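You operate a simulated robot arm through the tools that you are given. There is no shell and no other tool.

You run a simulated robot arm. Do the job below in one go: nothing can be reset, and whatever is moved stays where it is left.

JOB
Try one mid stroke by hand with the head switched off.
Fine: stroke knob to mid and squeegee down, then switch off, open the guard, pull the carriage once and push it back in.

It is judged by the outcome, as a careful person would: the job done as asked, and still so three seconds after it is handed in. It fails if anything else is knocked over, pushed out of place, dropped, spilled or broken.

ROBOT AND FRAMES
A 7-joint arm with a fingered hand, fixed in place. Base frame: the origin is on the floor under the middle of its stand, x ahead of it, y to its left, z up. Readings come in mm, rad, newtons and seconds.
It reaches about 1333 mm from its shoulder. Its first joint turns from -1.204 to 3.002 rad. Payload 5 kg.
The tool frame sits at the grasp point between the pads (the TCP): z along the fingers, y along the line on which they close. The tips reach 32 mm beyond it. The gripper opens to 160 mm; its body begins 89 mm behind the TCP. The gripper is a hand of 3 fingers: y runs from the thumb to the fingers, the wrist lies at [0, 0, -252] in the tool frame.
Orientation is that of the tool frame in the base frame, as a unit quaternion [w, x, y, z]. With the fingers straight down and closing along the base's y, the tool's x points along the base's -x, its y along +y and its z along -z.

CONTROLS
- The arm moves only by the tool play_rows. Its argument "targets" is a list of rows, each a list of 2 entries, a list of its own where there are three numbers: the turn, a rotation vector about the base's x, y, z in degrees, then the shift along the base's x, y, z in cm. In form: [[[ax, ay, az], [dx, dy, dz]], ...]. A call has 1 to 20 rows; each row shifts and turns the commanded pose from where the row before left it. Each row takes 0.2 s and may step no farther than 50 mm and 0.15 rad from the row before; otherwise, the whole call is refused. A pose out of reach is approached as far as the arm can. The call stops where the force on the tool passes 50 N (or 10 N more than at its start, if that is more) or the arm is blocked; 0.2 s more then pass. In this call time passes only in rows, and 0.2 s behind the last. The reply holds the time, the measured pose of the TCP, the force on the tool along the base axes, the opening and the grip force, in the units named above and with some noise, with the torque about the TCP (base axes, N m) and any sound that the robot's microphone picked up.
- Cameras (640 x 400 px; columns grow to the right, rows downward): "scene" is fixed at [51.3, 651, 1987.1]; the picture's right is [-0.45, -0.89, 0.00], its down [-0.53, 0.27, -0.80] and it looks along [0.72, -0.36, -0.60] (base axes); focal length 331 px, centre (320, 200). "wrist" rides on the gripper at [65, -4, -116] in the tool frame; the picture's right is [0.06, 1.00, 0.00], its down [-0.87, 0.05, -0.49] and it looks along [-0.49, 0.03, 0.87] (tool axes); focal length 261 px, centre (320, 200). There is no depth. A picture from a camera that has moved, and an enlarged one, comes with that camera's place and axes in the base frame and with its lens.
- capture(camera): a new picture of that camera. No time passes.
- raise_lower(by): slides the trunk up (or, below 0, down) by that many mm; the arm rides with it, the base frame stays. It gives what a move gives, with no picture.
- set_fingers(finger1, finger2, thumb_bend): sets how far each is bent, from 0 (flat) to 1 (curled in); at 0.3 the hand is open as for a grip, at 0.7 the pads meet at the TCP. One left out holds its place. A second passes; each finger stops where it meets its share of the squeeze, and holds until it gets a number again. It is the only way to open and close the hand. It gives what a move gives, with no picture; readings hold the bend of each and the force on the fingers (four entries, about 0 where the hand has none), thumb and palm.
- inspect(camera, box): a new picture of the part [left, top, right, bottom] of that camera's present view, enlarged. No time passes.
- sign_off(): hands the job in; it is judged then, once.

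Places have to be worked out from the pictures, the camera data and where the tool is seen. Open the gripper and draw the arm clear of the work before you hand the job in, unless the task says otherwise.

The tools are called after "Request:" as name(argument=value, ...) on one line, values as JSON. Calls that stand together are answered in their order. play_rows: Moves the arm, as the interface text tells. Its arguments: {"type":"object","properties":{"targets":{"type":"array","items":{"type":"array"}}},"required":["targets"]} The other tools are called the same way: raise_lower (by) moves the trunk up or down; set_fingers (finger1, finger2, thumb_bend) moves the fingers one by one; capture (camera) takes a picture; inspect (camera, box) takes an enlarged picture of a part of a camera's view; sign_off () hands the job in.

At the start:

```text
t: 0.0
eef_pos: [566.5, 158.3, 1594.2]
tool_rot: [0.0, 0.0, 1.0, 0.0]
force: [-0.2, 0.3, 0.6]
torque: [-0.01, -0.03, 0.0]
opening: 159.8
gripper_force: 0.2
shape: jaw
bend: [0.3, 0.3, 0.3]
finger forces: [0.0, 0.0, 0.0, 0.1, 0.0, 0.1]
trunk travel left (down, up): [-875.0, 65.0]
```

scene: 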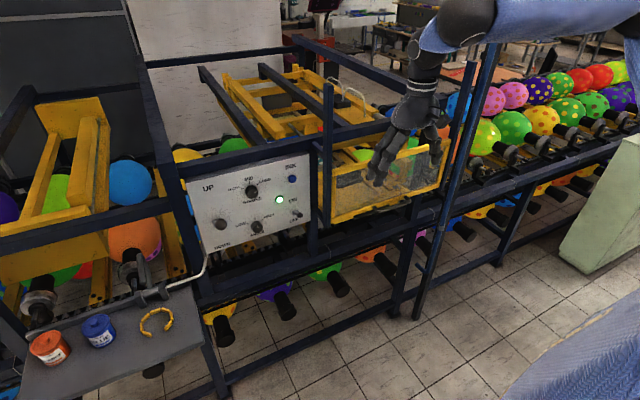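
wrist: 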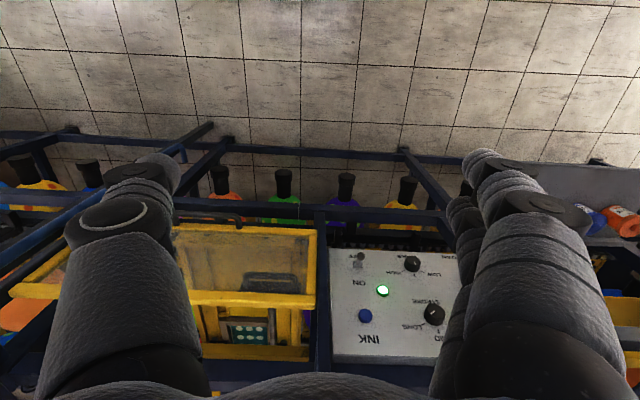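

I start by looking closely at the control panel and the guard/carriage in the scene camera and the wrist camera.

Request:
inspect(camera="scene", box=[180, 140, 330, 270])

Request:
inspect(camera="scene", box=[290, 60, 470, 240])

Request:
inspect(camera="wrist", box=[310, 220, 470, 370])

Request:
inspect(camera="wrist", box=[150, 190, 330, 370])

Request:
inspect(camera="scene", box=[180, 30, 400, 180])

```text
3.08 times, centred on (255, 205) of scene
camera zoom: at [51.3, 651.0, 1987.1], right [-0.45, -0.89, 0.0], down [-0.53, 0.27, -0.8], along [0.72, -0.36, -0.6], focal length 1018 px, centre (520, 185)
```

zoom: 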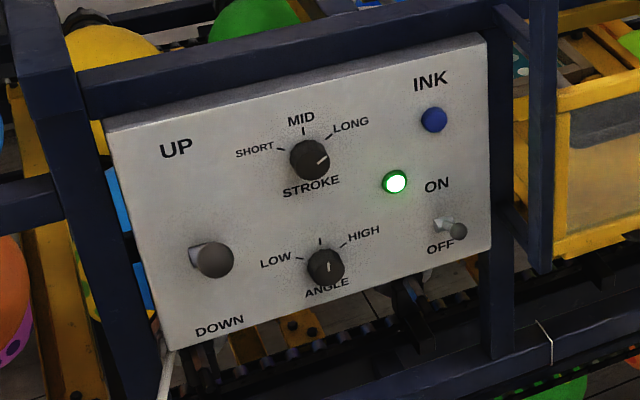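

```text
2.22 times, centred on (380, 150) of scene
camera zoom: at [51.3, 651.0, 1987.1], right [-0.45, -0.89, 0.0], down [-0.53, 0.27, -0.8], along [0.72, -0.36, -0.6], focal length 735 px, centre (187, 311)
```

zoom: 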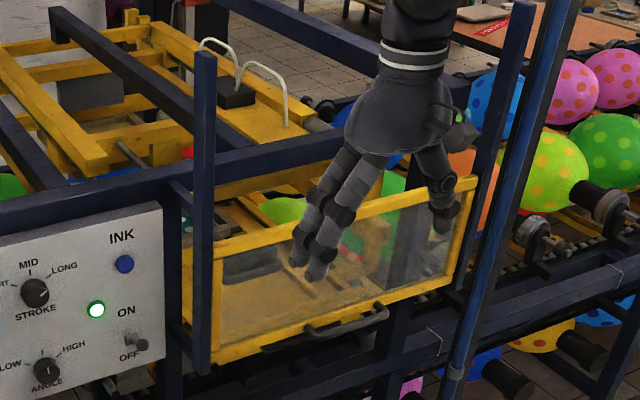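

```text
2.67 times, centred on (390, 295) of wrist
camera zoom: at [501.5, 153.8, 1711.2], right [-0.06, 1.0, 0.0], down [0.87, 0.05, 0.49], along [0.49, 0.03, -0.87], focal length 695 px, centre (133, -53)
```

zoom: 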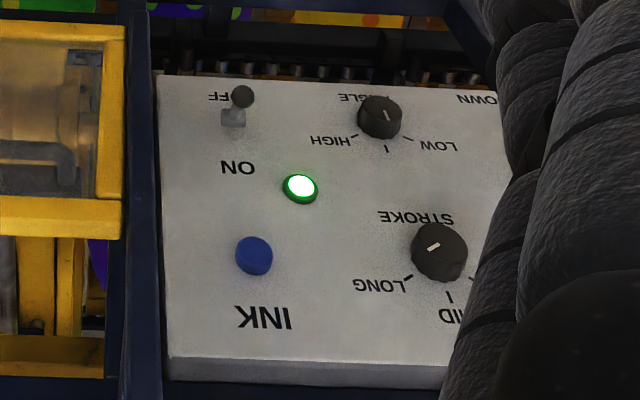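

```text
2.22 times, centred on (240, 280) of wrist
camera zoom: at [501.5, 153.8, 1711.2], right [-0.06, 1.0, 0.0], down [0.87, 0.05, 0.49], along [0.49, 0.03, -0.87], focal length 579 px, centre (498, 22)
```

zoom: 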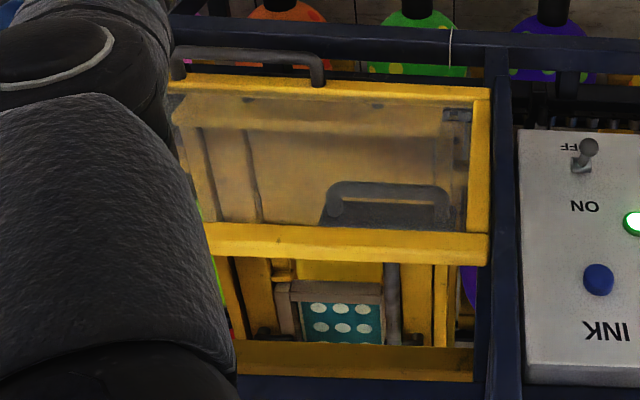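

```text
2.67 times, centred on (290, 105) of scene
camera zoom: at [51.3, 651.0, 1987.1], right [-0.45, -0.89, 0.0], down [-0.53, 0.27, -0.8], along [0.72, -0.36, -0.6], focal length 882 px, centre (400, 453)
```

zoom: 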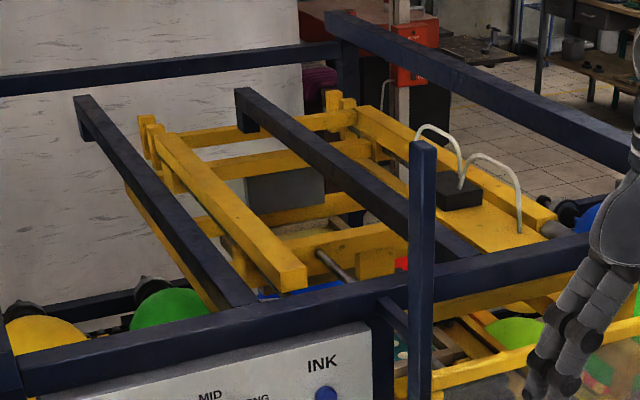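

The panel face works out at about x=1010, with the stroke knob near (995, 442, 1327), the toggle tip near (950, 286, 1198) and the guard plane near x≈913. I zoom further on the levers, guard handle and posts to learn how they work.

Request:
inspect(camera="scene", box=[205, 200, 255, 250])

Request:
inspect(camera="scene", box=[235, 170, 285, 240])

Request:
inspect(camera="scene", box=[310, 160, 410, 240])

Request:
inspect(camera="scene", box=[390, 120, 480, 230])

Request:
inspect(camera="wrist", box=[210, 190, 330, 310])

```text
8.00 times, centred on (230, 225) of scene
camera zoom: at [51.3, 651.0, 1987.1], right [-0.45, -0.89, 0.0], down [-0.53, 0.27, -0.8], along [0.72, -0.36, -0.6], focal length 2647 px, centre (1040, 0)
```

zoom: 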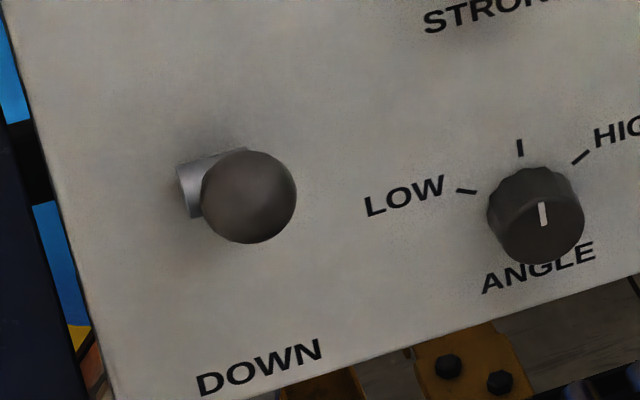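

```text
5.71 times, centred on (260, 205) of scene
camera zoom: at [51.3, 651.0, 1987.1], right [-0.45, -0.89, 0.0], down [-0.53, 0.27, -0.8], along [0.72, -0.36, -0.6], focal length 1890 px, centre (663, 171)
```

zoom: 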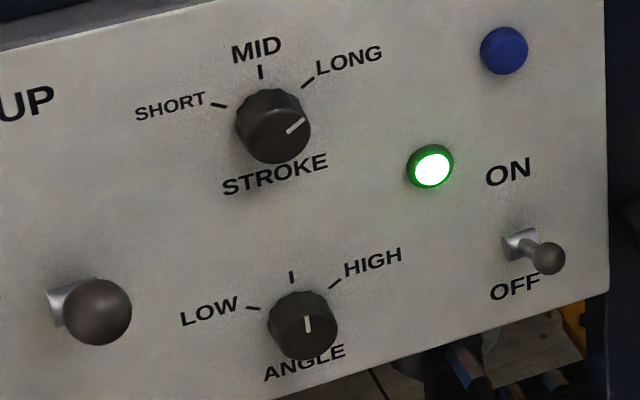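

```text
5.00 times, centred on (360, 200) of scene
camera zoom: at [51.3, 651.0, 1987.1], right [-0.45, -0.89, 0.0], down [-0.53, 0.27, -0.8], along [0.72, -0.36, -0.6], focal length 1654 px, centre (120, 200)
```

zoom: 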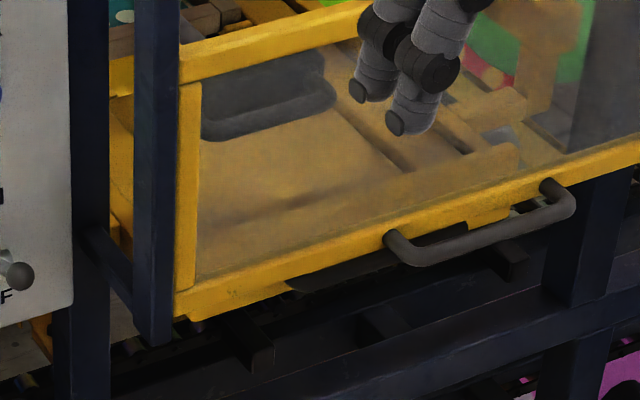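

```text
3.64 times, centred on (435, 175) of scene
camera zoom: at [51.3, 651.0, 1987.1], right [-0.45, -0.89, 0.0], down [-0.53, 0.27, -0.8], along [0.72, -0.36, -0.6], focal length 1203 px, centre (-98, 291)
```

zoom: 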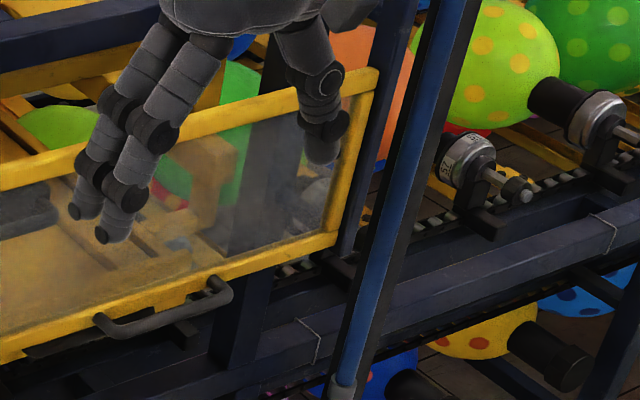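

```text
3.33 times, centred on (270, 250) of wrist
camera zoom: at [501.5, 153.8, 1711.2], right [-0.06, 1.0, 0.0], down [0.87, 0.05, 0.49], along [0.49, 0.03, -0.87], focal length 869 px, centre (487, 33)
```

zoom: 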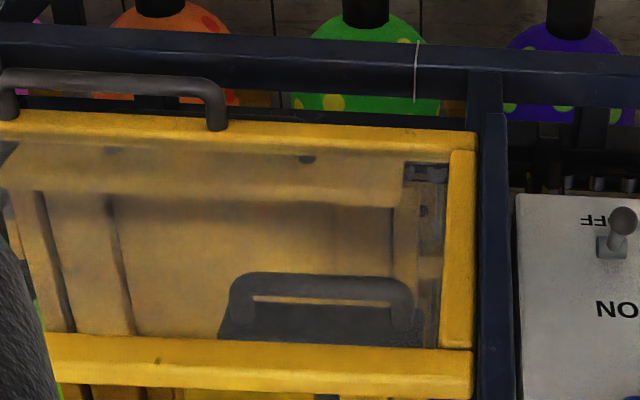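

The panel reads clearly: the stroke pointer is on LONG, the toggle is up at ON, and the guard slides vertically between two posts with a bar handle at about (870, -100, 1155). I turn the hand to point forward (+x) well back from the machine and lower it a little.

Request:
play_rows(targets=[[[0, -8.2, 0], [0, 0, -1]], [[0, -8.2, 0], [0, 0, -1]], [[0, -8.2, 0], [0, 0, -1]], [[0, -8.2, 0], [0, 0, -1]], [[0, -8.2, 0], [0, 0, -1]], [[0, -8.2, 0], [0, 0, -1]], [[0, -8.2, 0], [0, 0, -1]], [[0, -8.2, 0], [0, 0, -1]], [[0, -8.2, 0], [0, 0, -1]], [[0, -8.2, 0], [0, 0, -1]], [[0, -8.0, 0], [0, 0, -1]]])

```text
t: 2.6
eef_pos: [594.5, 120.8, 1564.0]
tool_rot: [0.67, 0.052, 0.74, 0.032]
force: [0.0, 0.1, -0.3]
torque: [0.01, -0.01, -0.04]
opening: 160.0
gripper_force: 0.0
shape: jaw
bend: [0.3, 0.3, 0.3]
finger forces: [0.0, 0.0, 0.0, 0.1, 0.1, 0.1]
out of reach, approached as far as the arm can: row 10, 11
trunk travel left (down, up): [-875.0, 65.0]
stopped in row 11: the arm was blocked; the commanded pose is now the measured one
```

The arm ran into its limit close to the body while turning. I check the scene to see the arm's posture before moving on.

Request:
capture(camera="scene")

Request:
capture(camera="wrist")

```text
taken
```

scene: 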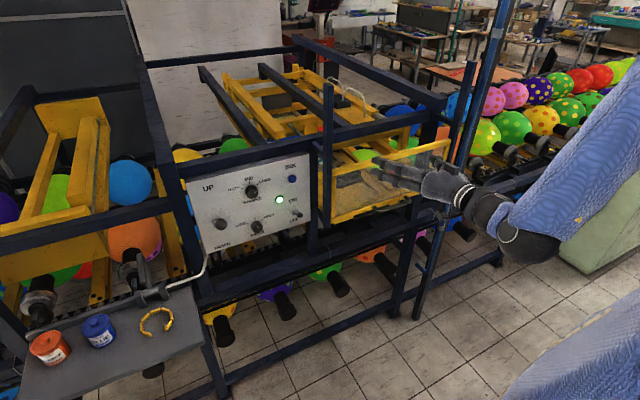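

```text
taken
camera wrist: at [471.9, 126.5, 1510.6], right [0.03, 1.0, 0.05], down [-0.4, -0.04, 0.91], along [0.91, -0.05, 0.4], focal length 261 px, centre (320, 200)
```

wrist: 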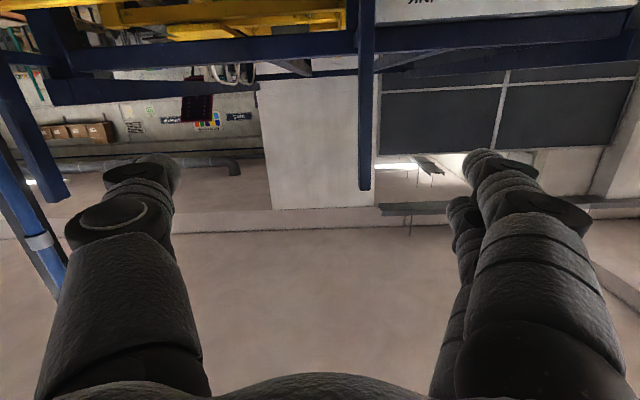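

The hand now points nearly forward with the elbow close to the body. I shift it forward and to the left, to stand well in front of the panel and give the wrist room.

Request:
play_rows(targets=[[[0, 0, 0], [2, 3, -2]], [[0, 0, 0], [2, 3, -2]], [[0, 0, 0], [2, 3, -2]], [[0, 0, 0], [1, 3, -2]], [[0, 0, 0], [1, 3, -2]], [[0, 0, 0], [1, 3, -2]], [[0, 0, 0], [1, 3, -1]]])

```text
t: 3.5
eef_pos: [682.1, 167.4, 1582.1]
tool_rot: [0.673, 0.111, 0.729, 0.064]
force: [0.0, -0.3, -0.2]
torque: [-0.01, 0.0, 0.0]
opening: 160.0
gripper_force: 0.1
shape: jaw
bend: [0.3, 0.3, 0.3]
finger forces: [0.0, 0.0, 0.0, 0.0, 0.1, 0.0]
out of reach, approached as far as the arm can: row 3, 4
trunk travel left (down, up): [-875.0, 65.0]
stopped in row 4: the arm was blocked; the commanded pose is now the measured one
```

The arm can't lower the hand in this posture because of the high shoulder, so I lower the trunk instead; the space below the arm is free. I take it 250 mm down.

Request:
raise_lower(by=-250)

Request:
capture(camera="scene")

```text
t: 6.0
eef_pos: [681.1, 168.7, 1333.5]
tool_rot: [0.674, 0.11, 0.728, 0.064]
force: [-0.8, -0.1, -0.7]
torque: [-0.05, 0.0, -0.01]
opening: 159.9
gripper_force: 0.0
shape: jaw
bend: [0.3, 0.3, 0.3]
finger forces: [0.0, 0.0, 0.0, 0.1, 0.1, 0.0]
trunk travel left (down, up): [-625.0, 315.0]
```

```text
taken
```

scene: 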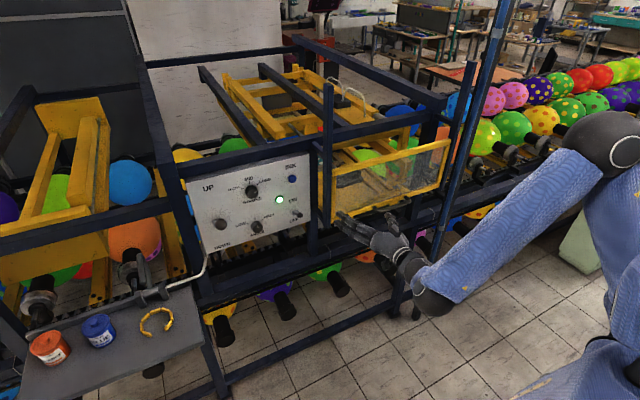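

The shoulder is now visible at the upper right, with the elbow low. I turn the hand so it points squarely at the panel with the fingers above and thumb below (closing vertically), sliding left to stand in front of the panel.

Request:
play_rows(targets=[[[8.42, -0.69, -0.06], [0.3, 2, 0]], [[8.42, -0.69, -0.06], [0.3, 2, 0]], [[8.42, -0.69, -0.06], [0.3, 2, 0]], [[8.42, -0.69, -0.06], [0.3, 2, 0]], [[8.42, -0.69, -0.06], [0.3, 2, 0]], [[8.42, -0.69, -0.06], [0.3, 2, 0]], [[8.42, -0.69, -0.06], [0.3, 2, 0]], [[8.42, -0.69, -0.06], [0.3, 2, 0]], [[8.42, -0.69, -0.06], [0.3, 2, 0]]])

Request:
capture(camera="scene")

Request:
capture(camera="wrist")

```text
t: 8.1
eef_pos: [881.5, 402.1, 1454.3]
tool_rot: [0.498, 0.5, 0.501, 0.501]
force: [-0.1, -0.3, -0.3]
torque: [0.0, -0.01, -0.01]
opening: 160.1
gripper_force: 0.1
shape: jaw
bend: [0.3, 0.3, 0.3]
finger forces: [0.0, 0.1, 0.0, 0.1, 0.0, 0.1]
out of reach, approached as far as the arm can: row 3, 4, 5, 6, 7, 8, 9
trunk travel left (down, up): [-625.0, 315.0]
```

```text
taken
```

scene: 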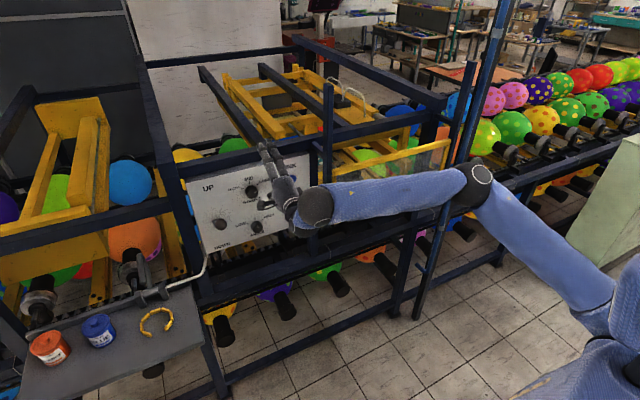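

```text
taken
camera wrist: at [764.3, 466.8, 1450.1], right [0.0, 0.06, 1.0], down [-0.49, -0.87, 0.06], along [0.87, -0.49, 0.03], focal length 261 px, centre (320, 200)
```

wrist: 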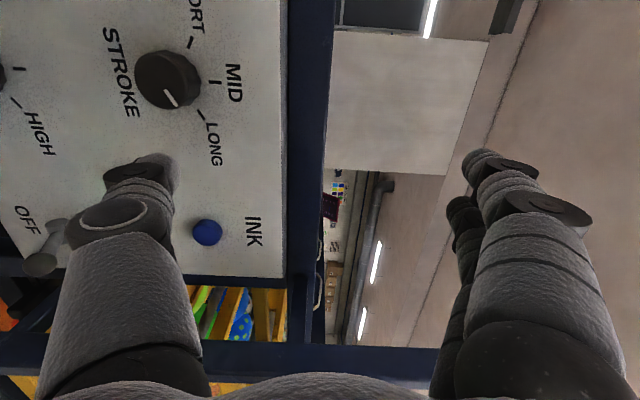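

The hand is now squarely oriented, but it ended up at (881, 402, 1454) because the closer pose was out of reach. I send one tiny null row to learn whether the commanded pose is the measured one.

Request:
play_rows(targets=[[[0, 0, 0], [0, 0, 0]]])

```text
t: 8.4
eef_pos: [879.2, 400.8, 1454.7]
tool_rot: [0.5, 0.499, 0.501, 0.5]
force: [0.0, 0.3, 0.1]
torque: [0.01, -0.02, 0.04]
opening: 160.0
gripper_force: 0.0
shape: jaw
bend: [0.3, 0.3, 0.3]
finger forces: [0.0, 0.0, 0.0, 0.0, 0.1, 0.0]
trunk travel left (down, up): [-625.0, 315.0]
```

The pose is stable. I zoom the wrist camera on the stroke knob for accurate geometry.

Request:
inspect(camera="wrist", box=[90, 0, 290, 125])

Request:
inspect(camera="wrist", box=[0, 150, 290, 300])

Request:
inspect(camera="scene", box=[220, 120, 360, 250])

```text
3.20 times, centred on (190, 62) of wrist
camera zoom: at [763.1, 466.6, 1450.7], right [0.0, 0.06, 1.0], down [-0.49, -0.87, 0.06], along [0.87, -0.49, 0.03], focal length 834 px, centre (736, 640)
```

zoom: 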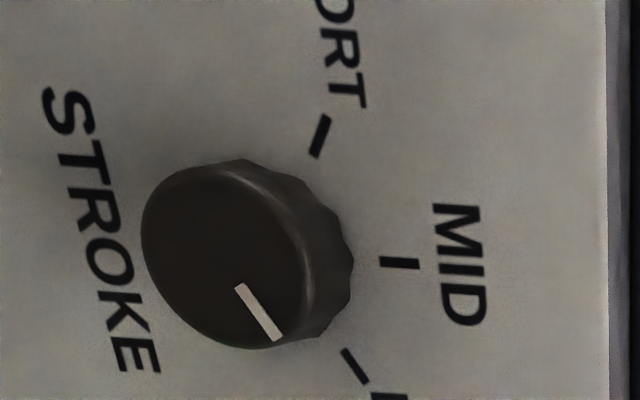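

```text
2.21 times, centred on (145, 225) of wrist
camera zoom: at [763.1, 466.6, 1450.7], right [0.0, 0.06, 1.0], down [-0.49, -0.87, 0.06], along [0.87, -0.49, 0.03], focal length 575 px, centre (706, 145)
```

zoom: 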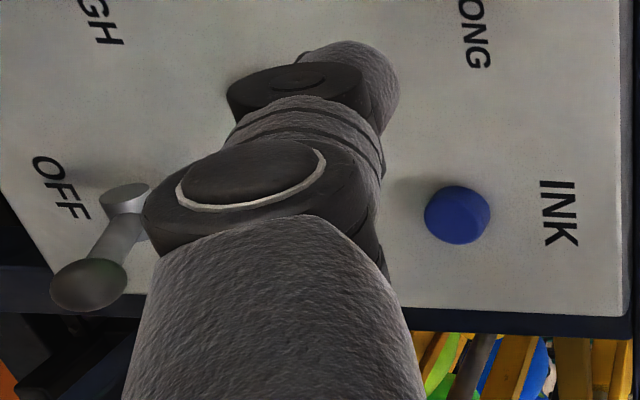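

```text
3.08 times, centred on (290, 185) of scene
camera zoom: at [51.3, 651.0, 1987.1], right [-0.45, -0.89, 0.0], down [-0.53, 0.27, -0.8], along [0.72, -0.36, -0.6], focal length 1018 px, centre (412, 246)
```

zoom: 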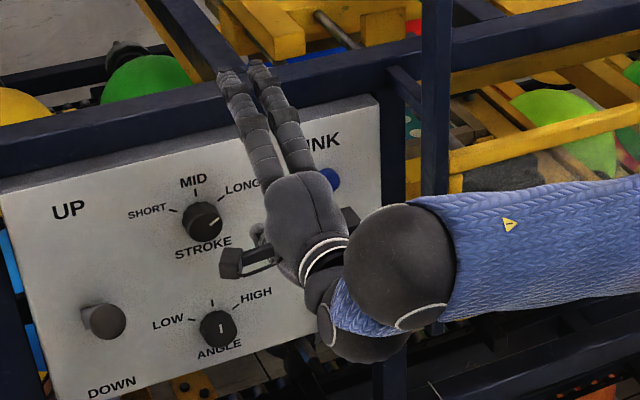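

The knob face centre is around (995, 441, 1322) with a diameter of about 45 mm, and the pointer sits at LONG, 60° clockwise from MID. I narrow the hand opening and then move down in front of the knob, staying short of the panel.

Request:
set_fingers(finger1=0.42, finger2=0.42, thumb_bend=0.42)

Request:
play_rows(targets=[[[0, 0, 0], [0, 1, -3]], [[0, 0, 0], [0, 1, -3]], [[0, 0, 0], [0, 1, -3]], [[0, 0, 0], [0, 1, -2.5]], [[0, 0, 0], [0, 0, -1.7]]])

Request:
capture(camera="wrist")

Request:
inspect(camera="scene", box=[180, 120, 340, 260])

```text
t: 9.4
eef_pos: [877.6, 401.9, 1454.2]
tool_rot: [0.5, 0.499, 0.501, 0.5]
force: [0.5, -0.7, -0.6]
torque: [0.01, 0.04, -0.04]
opening: 120.8
gripper_force: 0.1
shape: fingers
bend: [0.42, 0.42, 0.42]
finger forces: [0.1, 0.0, 0.0, 0.0, 0.1, 0.0]
trunk travel left (down, up): [-625.0, 315.0]
```

```text
t: 10.7
eef_pos: [886.4, 439.3, 1324.1]
tool_rot: [0.499, 0.499, 0.5, 0.501]
force: [-0.8, -0.3, -0.1]
torque: [0.03, -0.02, 0.01]
opening: 120.6
gripper_force: 0.0
shape: fingers
bend: [0.42, 0.42, 0.42]
finger forces: [0.0, 0.0, 0.0, 0.0, 0.0, 0.1]
out of reach, approached as far as the arm can: row 1
trunk travel left (down, up): [-625.0, 315.0]
```

```text
taken
camera wrist: at [770.3, 503.9, 1321.1], right [0.0, 0.06, 1.0], down [-0.49, -0.87, 0.05], along [0.87, -0.49, 0.03], focal length 261 px, centre (320, 200)
```

wrist: 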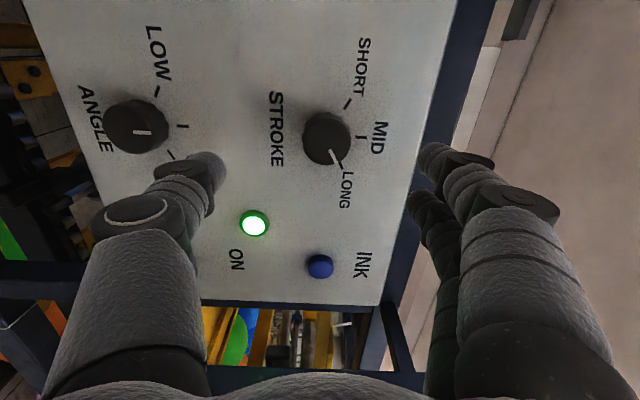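

```text
2.86 times, centred on (260, 190) of scene
camera zoom: at [51.3, 651.0, 1987.1], right [-0.45, -0.89, 0.0], down [-0.53, 0.27, -0.8], along [0.72, -0.36, -0.6], focal length 945 px, centre (491, 229)
```

zoom: 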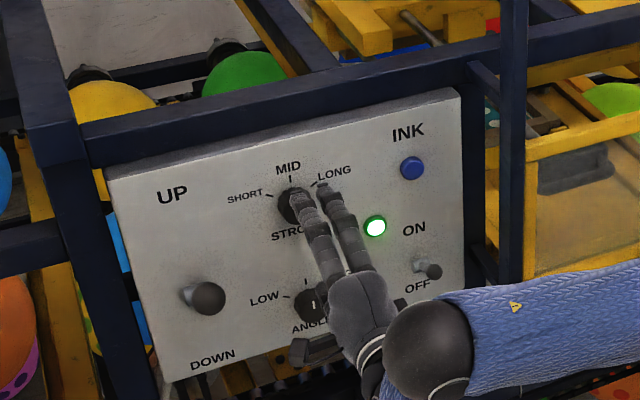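

The hand is lined up in front of the stroke knob (knob about 5 mm above the tool axis). Before gripping, I rehearse the −60° roll in free air to be sure the wrist can do it, then come back.

Request:
play_rows(targets=[[[-8.5, 0, 0], [0, 0, 0]], [[-8.5, 0, 0], [0, 0, 0]], [[-8.5, 0, 0], [0, 0, 0]], [[-8.5, 0, 0], [0, 0, 0]], [[-8.5, 0, 0], [0, 0, 0]], [[-8.5, 0, 0], [0, 0, 0]], [[-8.5, 0, 0], [0, 0, 0]]])

```text
t: 12.2
eef_pos: [883.2, 441.1, 1325.0]
tool_rot: [0.682, 0.185, 0.682, 0.187]
force: [-0.5, 0.1, -0.2]
torque: [-0.02, -0.01, 0.03]
opening: 120.4
gripper_force: 0.1
shape: fingers
bend: [0.42, 0.42, 0.42]
finger forces: [0.0, 0.1, 0.0, 0.0, 0.0, 0.1]
trunk travel left (down, up): [-625.0, 315.0]
```

The roll works without trouble. I take a picture from this rolled pose too, for a second viewpoint on the knob and the squeegee lever.

Request:
capture(camera="wrist")

```text
taken
camera wrist: at [766.1, 471.1, 1268.0], right [0.0, 0.89, 0.45], down [-0.49, -0.39, 0.78], along [0.87, -0.22, 0.44], focal length 261 px, centre (320, 200)
```

wrist: 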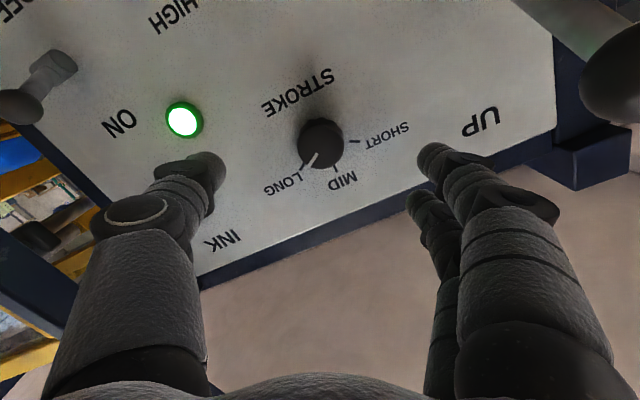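

The squeegee lever ball is near (885, 578, 1318), raised (UP), and the knob is well centred on my tool axis. I roll back to the vertical grip and raise 4 mm.

Request:
play_rows(targets=[[[8.5, 0, 0], [0, 0, 0]], [[8.5, 0, 0], [0, 0, 0]], [[8.5, 0, 0], [0, 0, 0]], [[8.5, 0, 0], [0, 0, 0]], [[8.5, 0, 0], [0, 0, 0]], [[8.5, 0, 0], [0, 0, 0]], [[8.5, 0, 0], [0, 0, 0.4]], [[0, 0, 0], [2, 0, 0]], [[0, 0, 0], [2, 0, 0]], [[0, 0, 0], [2, 0, 0]], [[0, 0, 0], [1, 0, 0]]])

Request:
capture(camera="wrist")

Request:
inspect(camera="scene", box=[220, 140, 320, 240])

```text
t: 14.7
eef_pos: [952.7, 442.3, 1327.9]
tool_rot: [0.5, 0.501, 0.499, 0.5]
force: [0.8, -0.3, 0.0]
torque: [0.01, 0.01, 0.01]
opening: 120.6
gripper_force: 0.1
shape: fingers
bend: [0.42, 0.42, 0.42]
finger forces: [0.1, 0.1, 0.0, 0.0, 0.0, 0.0]
trunk travel left (down, up): [-625.0, 315.0]
```

```text
taken
camera wrist: at [836.8, 508.3, 1325.1], right [0.0, 0.06, 1.0], down [-0.49, -0.87, 0.05], along [0.87, -0.49, 0.03], focal length 261 px, centre (320, 200)
```

wrist: 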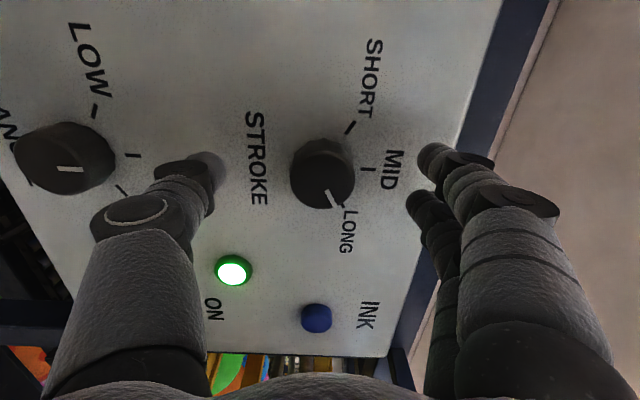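

```text
4.00 times, centred on (270, 190) of scene
camera zoom: at [51.3, 651.0, 1987.1], right [-0.45, -0.89, 0.0], down [-0.53, 0.27, -0.8], along [0.72, -0.36, -0.6], focal length 1323 px, centre (520, 240)
```

zoom: 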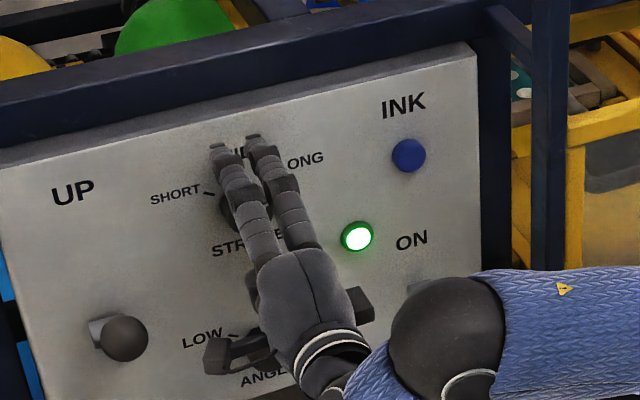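

The knob is close to the tool axis. I zoom on it from here to refine its distance before advancing.

Request:
inspect(camera="wrist", box=[270, 110, 430, 230])

```text
3.33 times, centred on (350, 170) of wrist
camera zoom: at [836.8, 508.3, 1325.1], right [0.0, 0.06, 1.0], down [-0.49, -0.87, 0.05], along [0.87, -0.49, 0.03], focal length 869 px, centre (220, 300)
```

zoom: 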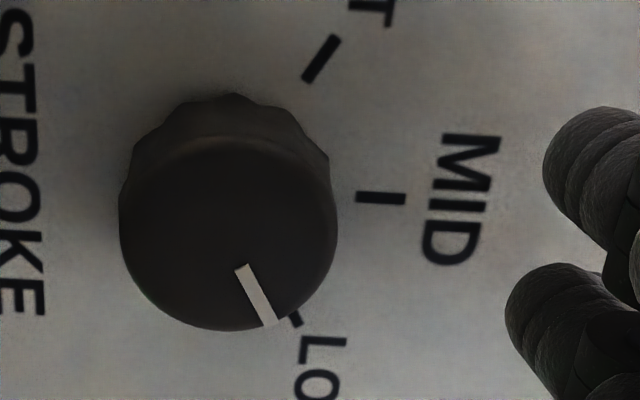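

The knob's front face is about x≈981, centre (y≈441, z≈1330), so I advance 17 mm and raise 2 mm so the finger pads surround the knob without touching the panel.

Request:
play_rows(targets=[[[0, 0, 0], [0.9, -0.1, 0.2]], [[0, 0, 0], [0.8, 0, 0]]])

Request:
set_fingers(finger1=0.55, finger2=0.55, thumb_bend=0.55)

Request:
inspect(camera="wrist", box=[160, 80, 480, 280])

```text
t: 15.2
eef_pos: [966.5, 442.4, 1331.8]
tool_rot: [0.501, 0.499, 0.5, 0.5]
force: [-14.6, -4.9, -2.8]
torque: [0.34, -0.84, -0.23]
opening: 120.2
gripper_force: 7.4
shape: fingers
bend: [0.42, 0.42, 0.42]
finger forces: [6.5, 7.0, 0.0, 0.0, 1.2, 0.0]
trunk travel left (down, up): [-625.0, 315.0]
```

```text
t: 16.2
eef_pos: [964.4, 443.6, 1332.2]
tool_rot: [0.501, 0.499, 0.5, 0.501]
force: [-29.3, 4.7, 0.7]
torque: [0.23, 0.18, 0.18]
opening: 75.8
gripper_force: 14.4
shape: fingers
bend: [0.54, 0.53, 0.54]
finger forces: [6.4, 7.4, 0.0, 0.1, 15.4, 0.0]
trunk travel left (down, up): [-625.0, 315.0]
```

```text
2.00 times, centred on (320, 180) of wrist
camera zoom: at [848.8, 508.1, 1329.0], right [0.0, 0.06, 1.0], down [-0.49, -0.87, 0.05], along [0.87, -0.49, 0.03], focal length 521 px, centre (320, 240)
```

zoom: 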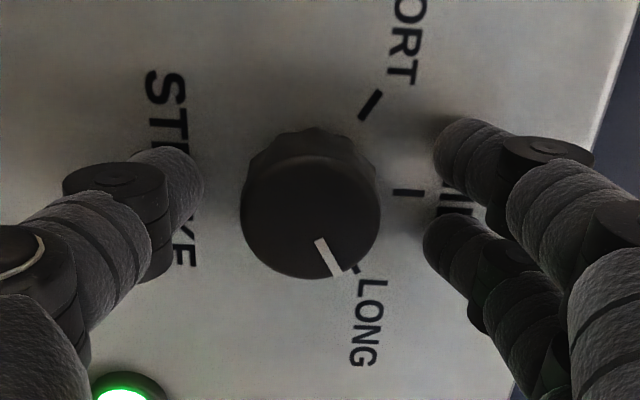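

The fingertips have met the panel (about 29 N push), so the panel face is nearer than thought. I back off 10 mm and then close on the knob.

Request:
play_rows(targets=[[[0, 0, 0], [-0.6, 0, -0.1]], [[0, 0, 0], [-0.5, 0, -0.1]]])

Request:
set_fingers(finger1=0.6, finger2=0.6, thumb_bend=0.6)

Request:
inspect(camera="wrist", box=[160, 80, 480, 280])

```text
t: 16.9
eef_pos: [959.1, 440.6, 1328.2]
tool_rot: [0.501, 0.5, 0.499, 0.5]
force: [-0.1, -0.7, -0.3]
torque: [0.01, 0.0, -0.01]
opening: 67.6
gripper_force: 0.1
shape: fingers
bend: [0.55, 0.55, 0.55]
finger forces: [0.0, 0.1, 0.0, 0.0, 0.0, 0.1]
trunk travel left (down, up): [-625.0, 315.0]
```

```text
t: 17.9
eef_pos: [958.4, 440.8, 1327.9]
tool_rot: [0.5, 0.5, 0.5, 0.5]
force: [-0.4, 0.4, -0.2]
torque: [-0.02, -0.01, -0.01]
opening: 48.0
gripper_force: 0.1
shape: fingers
bend: [0.6, 0.6, 0.6]
finger forces: [0.1, 0.1, 0.0, 0.0, 0.1, 0.0]
trunk travel left (down, up): [-625.0, 315.0]
```

```text
2.00 times, centred on (320, 180) of wrist
camera zoom: at [842.3, 506.3, 1325.1], right [0.0, 0.06, 1.0], down [-0.49, -0.87, 0.05], along [0.87, -0.49, 0.03], focal length 521 px, centre (320, 240)
```

zoom: 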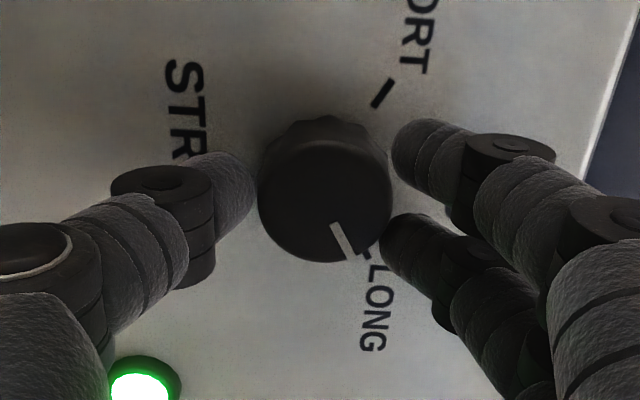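

The pads now straddle the knob and nothing touches. I close to grip it.

Request:
set_fingers(finger1=0.7, finger2=0.7, thumb_bend=0.7)

Request:
inspect(camera="wrist", box=[160, 80, 480, 280])

```text
t: 18.9
eef_pos: [958.2, 440.5, 1327.9]
tool_rot: [0.5, 0.501, 0.5, 0.5]
force: [4.9, 2.2, 4.2]
torque: [0.02, -0.13, 0.09]
opening: 40.7
gripper_force: 15.1
shape: fingers
bend: [0.63, 0.62, 0.65]
finger forces: [8.0, 8.8, 0.0, 0.0, 13.9, 0.1]
trunk travel left (down, up): [-625.0, 315.0]
```

```text
2.00 times, centred on (320, 180) of wrist
camera zoom: at [842.8, 506.2, 1325.0], right [0.0, 0.06, 1.0], down [-0.49, -0.87, 0.05], along [0.87, -0.49, 0.03], focal length 521 px, centre (320, 240)
```

zoom: 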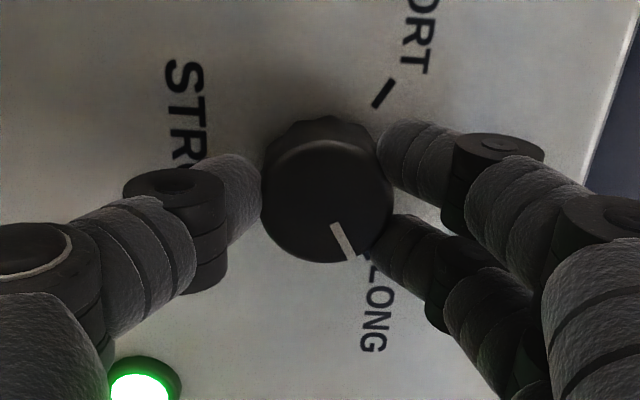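

The knob is held with about 15 N. I roll the hand −34° first and check that the pointer follows.

Request:
play_rows(targets=[[[-8.5, 0, 0], [0, -0.03, 0.01]], [[-8.5, 0, 0], [0, -0.03, 0.01]], [[-8.5, 0, 0], [0, -0.03, 0.02]], [[-8.5, 0, 0], [0, -0.03, 0.02]]])

Request:
inspect(camera="wrist", box=[160, 80, 480, 280])

```text
t: 19.9
eef_pos: [958.3, 440.7, 1328.4]
tool_rot: [0.624, 0.332, 0.625, 0.331]
force: [3.9, 1.5, -2.8]
torque: [0.03, 0.04, 0.08]
opening: 41.0
gripper_force: 15.3
shape: fingers
bend: [0.63, 0.63, 0.65]
finger forces: [7.5, 7.8, 0.0, 0.0, 15.8, 0.0]
trunk travel left (down, up): [-625.0, 315.0]
```

```text
2.00 times, centred on (320, 180) of wrist
camera zoom: at [842.8, 491.7, 1289.5], right [0.0, 0.61, 0.79], down [-0.49, -0.69, 0.53], along [0.87, -0.39, 0.3], focal length 521 px, centre (320, 240)
```

zoom: 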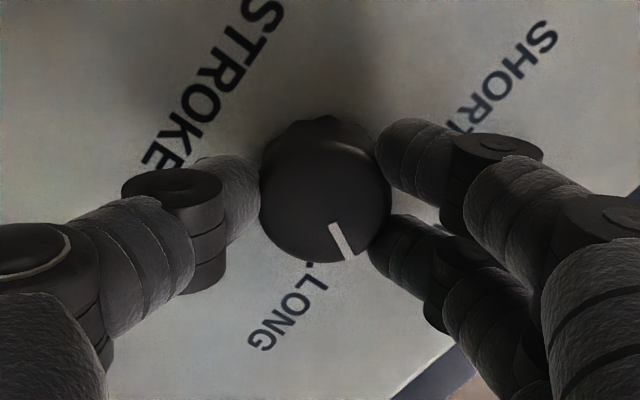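

The pointer follows the hand. I continue the remaining ~26° to bring it to MID and check.

Request:
play_rows(targets=[[[-8.5, 0, 0], [0, -0.03, 0.02]], [[-8.5, 0, 0], [0, -0.03, 0.02]], [[-8.5, 0, 0], [0, -0.03, 0.02]]])

Request:
inspect(camera="wrist", box=[160, 80, 480, 280])

Request:
inspect(camera="scene", box=[220, 150, 300, 220])

```text
t: 20.6
eef_pos: [958.5, 439.5, 1329.4]
tool_rot: [0.682, 0.186, 0.683, 0.184]
force: [0.6, 0.5, -4.6]
torque: [0.01, 0.12, 0.0]
opening: 40.5
gripper_force: 15.9
shape: fingers
bend: [0.63, 0.63, 0.65]
finger forces: [8.0, 7.7, 0.1, 0.0, 16.8, 0.1]
trunk travel left (down, up): [-625.0, 315.0]
```

```text
2.00 times, centred on (320, 180) of wrist
camera zoom: at [843.0, 469.0, 1271.4], right [0.0, 0.89, 0.45], down [-0.49, -0.39, 0.78], along [0.87, -0.22, 0.44], focal length 521 px, centre (320, 240)
```

zoom: 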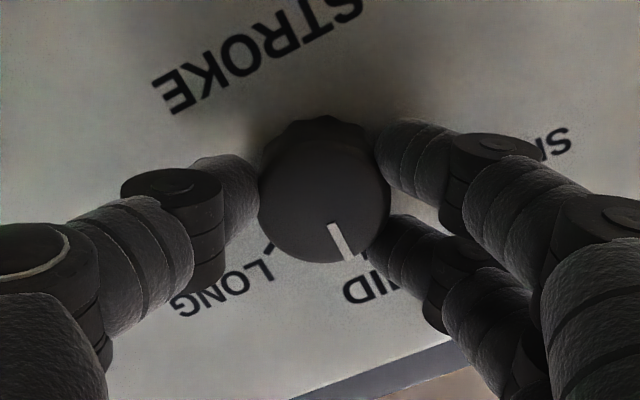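

```text
5.71 times, centred on (260, 185) of scene
camera zoom: at [51.3, 651.0, 1987.1], right [-0.45, -0.89, 0.0], down [-0.53, 0.27, -0.8], along [0.72, -0.36, -0.6], focal length 1890 px, centre (663, 286)
```

zoom: 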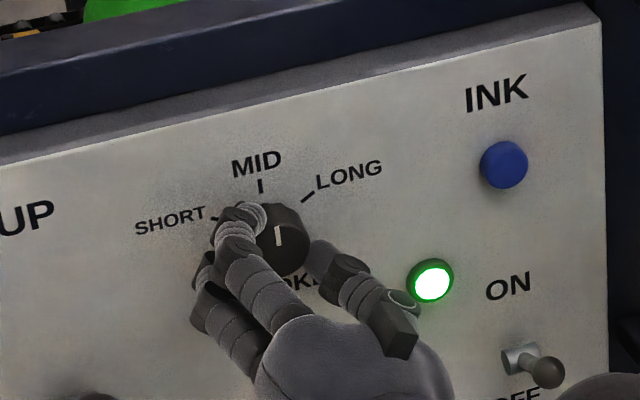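

The pointer looks close to vertical, possibly a few degrees short. I zoom tightly to compare it with the MID tick.

Request:
inspect(camera="scene", box=[250, 172, 282, 192])

Request:
inspect(camera="scene", box=[240, 215, 272, 235])

Request:
inspect(camera="wrist", box=[270, 130, 390, 230])

```text
16.00 times, centred on (266, 182) of scene
camera zoom: at [51.3, 651.0, 1987.1], right [-0.45, -0.89, 0.0], down [-0.53, 0.27, -0.8], along [0.72, -0.36, -0.6], focal length 5293 px, centre (1184, 488)
```

zoom: 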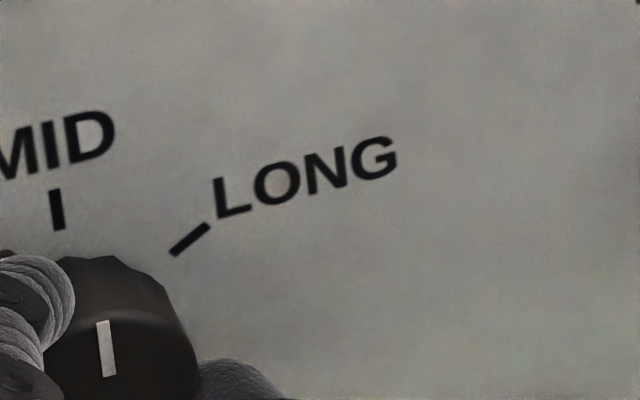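

```text
16.00 times, centred on (256, 225) of scene
camera zoom: at [51.3, 651.0, 1987.1], right [-0.45, -0.89, 0.0], down [-0.53, 0.27, -0.8], along [0.72, -0.36, -0.6], focal length 5293 px, centre (1344, -200)
```

zoom: 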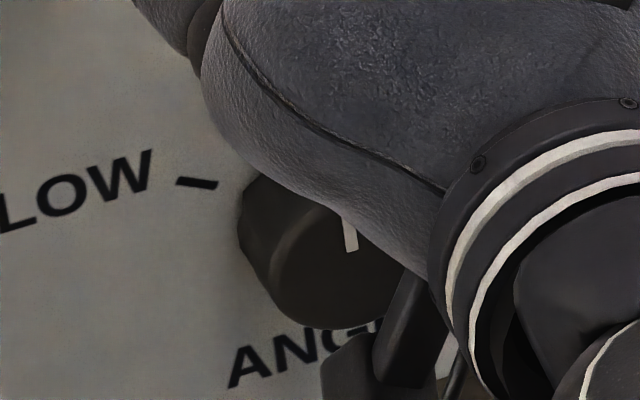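

```text
4.00 times, centred on (330, 180) of wrist
camera zoom: at [843.0, 469.0, 1271.4], right [0.0, 0.89, 0.45], down [-0.49, -0.39, 0.78], along [0.87, -0.22, 0.44], focal length 1043 px, centre (280, 280)
```

zoom: 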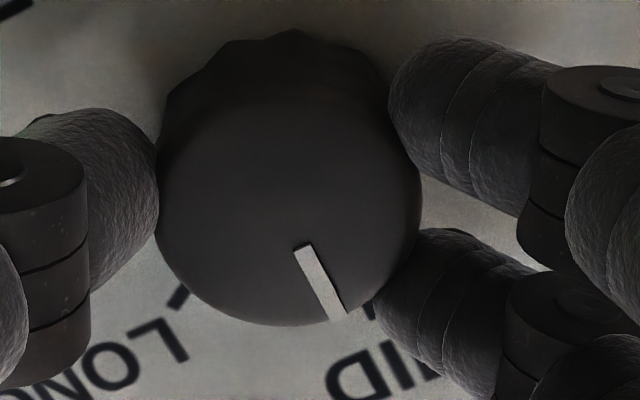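

The pointer mark is parallel to the MID tick within 2–3°. I add 2° more, then release the knob and back away.

Request:
play_rows(targets=[[[-2, 0, 0], [0, 0, 0]]])

Request:
set_fingers(finger1=0.52, finger2=0.52, thumb_bend=0.52)

Request:
inspect(camera="scene", box=[240, 172, 282, 198])

```text
t: 21.1
eef_pos: [959.7, 439.3, 1329.0]
tool_rot: [0.685, 0.174, 0.686, 0.172]
force: [-2.5, 0.7, -6.6]
torque: [-0.01, 0.22, 0.0]
opening: 40.3
gripper_force: 17.0
shape: fingers
bend: [0.63, 0.63, 0.65]
finger forces: [8.3, 7.4, 0.1, 0.0, 17.3, 0.0]
trunk travel left (down, up): [-625.0, 315.0]
```

```text
t: 22.1
eef_pos: [957.9, 439.5, 1329.5]
tool_rot: [0.685, 0.174, 0.686, 0.175]
force: [0.4, -0.3, 0.5]
torque: [0.01, -0.02, -0.02]
opening: 78.5
gripper_force: 0.1
shape: fingers
bend: [0.52, 0.52, 0.52]
finger forces: [0.1, 0.0, 0.1, 0.0, 0.0, 0.0]
trunk travel left (down, up): [-625.0, 315.0]
```

```text
15.24 times, centred on (261, 185) of scene
camera zoom: at [51.3, 651.0, 1987.1], right [-0.45, -0.89, 0.0], down [-0.53, 0.27, -0.8], along [0.72, -0.36, -0.6], focal length 5041 px, centre (1219, 429)
```

zoom: 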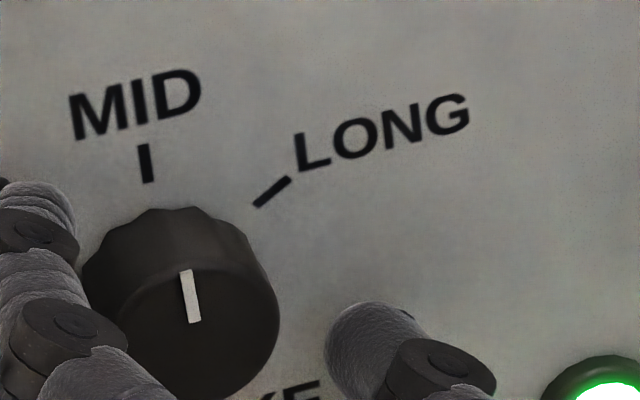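

The mark is now exactly parallel to the MID tick and stayed there on release. I retreat from the panel, then roll back to the vertical grip while drifting left, keeping clear of the squeegee lever ball.

Request:
play_rows(targets=[[[0, 0, 0], [-2, 0, 0]], [[0, 0, 0], [-2, 0, 0]], [[0, 0, 0], [-2, 0, 0]], [[8.5, 0, 0], [-2, 0, 0]], [[8.5, 0, 0], [-2, 0.5, 0]], [[8.5, 0, 0], [-1.5, 1, 0]], [[8.5, 0, 0], [-1, 1, 0]], [[8.5, 0, 0], [-1, 1, 0]], [[8.5, 0, 0], [-1, 1, 0]], [[8.5, 0, 0], [-1, 1, 0]], [[2, 0, 0], [0, 1, 0]]])

Request:
capture(camera="wrist")

Request:
capture(camera="scene")

```text
t: 24.4
eef_pos: [804.1, 503.0, 1330.8]
tool_rot: [0.5, 0.5, 0.499, 0.5]
force: [0.0, 0.0, 0.2]
torque: [0.02, -0.01, -0.02]
opening: 78.2
gripper_force: 0.0
shape: fingers
bend: [0.52, 0.52, 0.52]
finger forces: [0.1, 0.0, 0.0, 0.0, 0.1, 0.1]
trunk travel left (down, up): [-625.0, 315.0]
```

```text
taken
camera wrist: at [688.7, 567.9, 1326.9], right [0.0, 0.06, 1.0], down [-0.49, -0.87, 0.05], along [0.87, -0.49, 0.03], focal length 261 px, centre (320, 200)
```

wrist: 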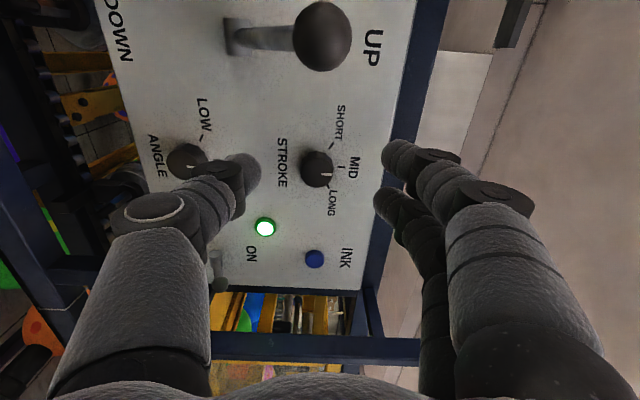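

```text
taken
```

scene: 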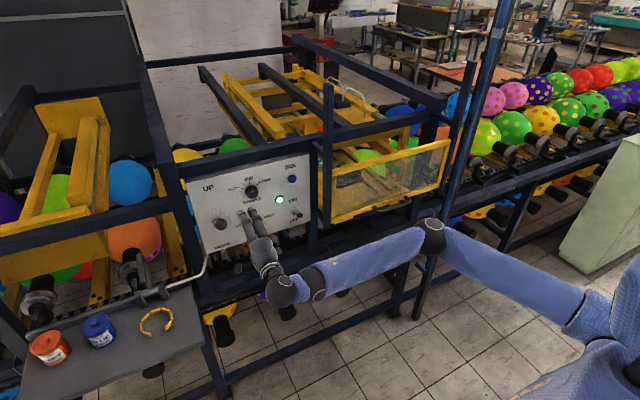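

The lever ball is at about (887, 577, 1324), clearly UP, pivoting at (1005, 577, 1232). I shift left in front of it (tips still short of the ball) and lower the thumb a bit so the fingers can come over the top of the ball.

Request:
set_fingers(finger1=0.5, finger2=0.5, thumb_bend=0.4)

Request:
play_rows(targets=[[[0, 0, 0], [-0.5, 2, 0.2]], [[0, 0, 0], [-0.5, 2, 0.2]], [[0, 0, 0], [0, 2, 0.2]], [[0, 0, 0], [0, 1.4, 0.2]]])

Request:
capture(camera="wrist")

Request:
inspect(camera="scene", box=[160, 150, 320, 310])

```text
t: 25.4
eef_pos: [804.5, 502.3, 1331.0]
tool_rot: [0.5, 0.5, 0.5, 0.5]
force: [-0.2, -0.5, 0.5]
torque: [0.03, -0.02, 0.0]
opening: 107.0
gripper_force: 0.1
shape: fingers
bend: [0.5, 0.5, 0.4]
finger forces: [0.0, 0.0, 0.1, 0.1, 0.1, 0.0]
trunk travel left (down, up): [-625.0, 315.0]
```

```text
t: 26.4
eef_pos: [798.5, 540.2, 1338.6]
tool_rot: [0.5, 0.499, 0.501, 0.5]
force: [0.7, -0.1, 0.8]
torque: [0.02, -0.01, 0.02]
opening: 107.2
gripper_force: 0.0
shape: fingers
bend: [0.5, 0.5, 0.4]
finger forces: [0.0, 0.0, 0.0, 0.0, 0.0, 0.1]
out of reach, approached as far as the arm can: row 2, 3, 4
trunk travel left (down, up): [-625.0, 315.0]
```

```text
taken
camera wrist: at [681.9, 604.8, 1335.6], right [0.0, 0.06, 1.0], down [-0.49, -0.87, 0.06], along [0.87, -0.49, 0.03], focal length 261 px, centre (320, 200)
```

wrist: 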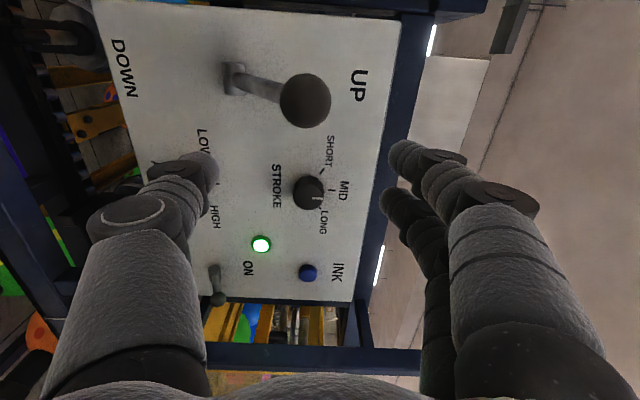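

```text
2.50 times, centred on (240, 230) of scene
camera zoom: at [51.3, 651.0, 1987.1], right [-0.45, -0.89, 0.0], down [-0.53, 0.27, -0.8], along [0.72, -0.36, -0.6], focal length 827 px, centre (520, 125)
```

zoom: 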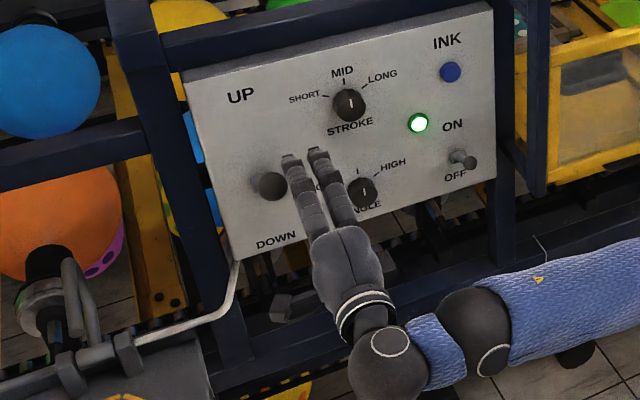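

The arm can't go further left with the hand square to the panel, so I yaw the hand 25° to the left (fingers pointing forward-left), which eases the wrist; tips remain about 40 mm short of the ball.

Request:
play_rows(targets=[[[0, 0, 8.3], [0, 0, 0]], [[0, 0, 8.3], [0, 0, 0.4]], [[0, 0, 8.4], [0.5, 0.3, 0.4]], [[0, 0, 0], [1, 0.4, 0.4]]])

Request:
capture(camera="wrist")

Request:
inspect(camera="scene", box=[160, 150, 320, 310])

```text
t: 27.4
eef_pos: [811.2, 547.8, 1350.6]
tool_rot: [0.381, 0.379, 0.597, 0.596]
force: [0.4, -0.5, 0.5]
torque: [0.0, -0.01, -0.02]
opening: 107.1
gripper_force: 0.1
shape: fingers
bend: [0.5, 0.5, 0.4]
finger forces: [0.1, 0.0, 0.1, 0.0, 0.1, 0.0]
trunk travel left (down, up): [-625.0, 315.0]
```

```text
taken
camera wrist: at [678.8, 557.8, 1347.2], right [-0.03, 0.06, 1.0], down [-0.08, -1.0, 0.06], along [1.0, -0.08, 0.03], focal length 261 px, centre (320, 200)
```

wrist: 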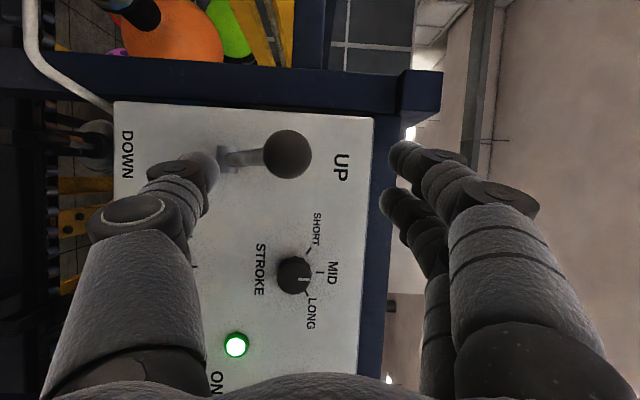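

```text
2.50 times, centred on (240, 230) of scene
camera zoom: at [51.3, 651.0, 1987.1], right [-0.45, -0.89, 0.0], down [-0.53, 0.27, -0.8], along [0.72, -0.36, -0.6], focal length 827 px, centre (520, 125)
```

zoom: 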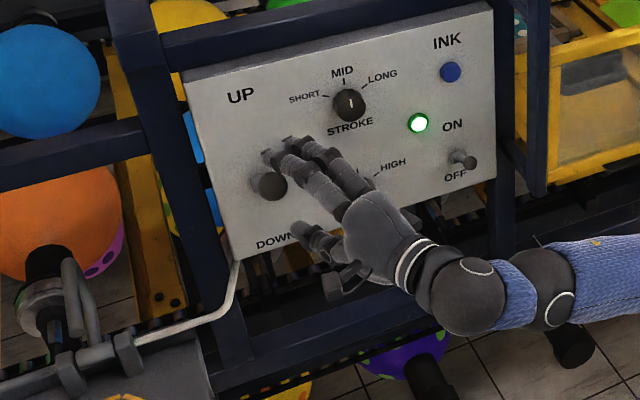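

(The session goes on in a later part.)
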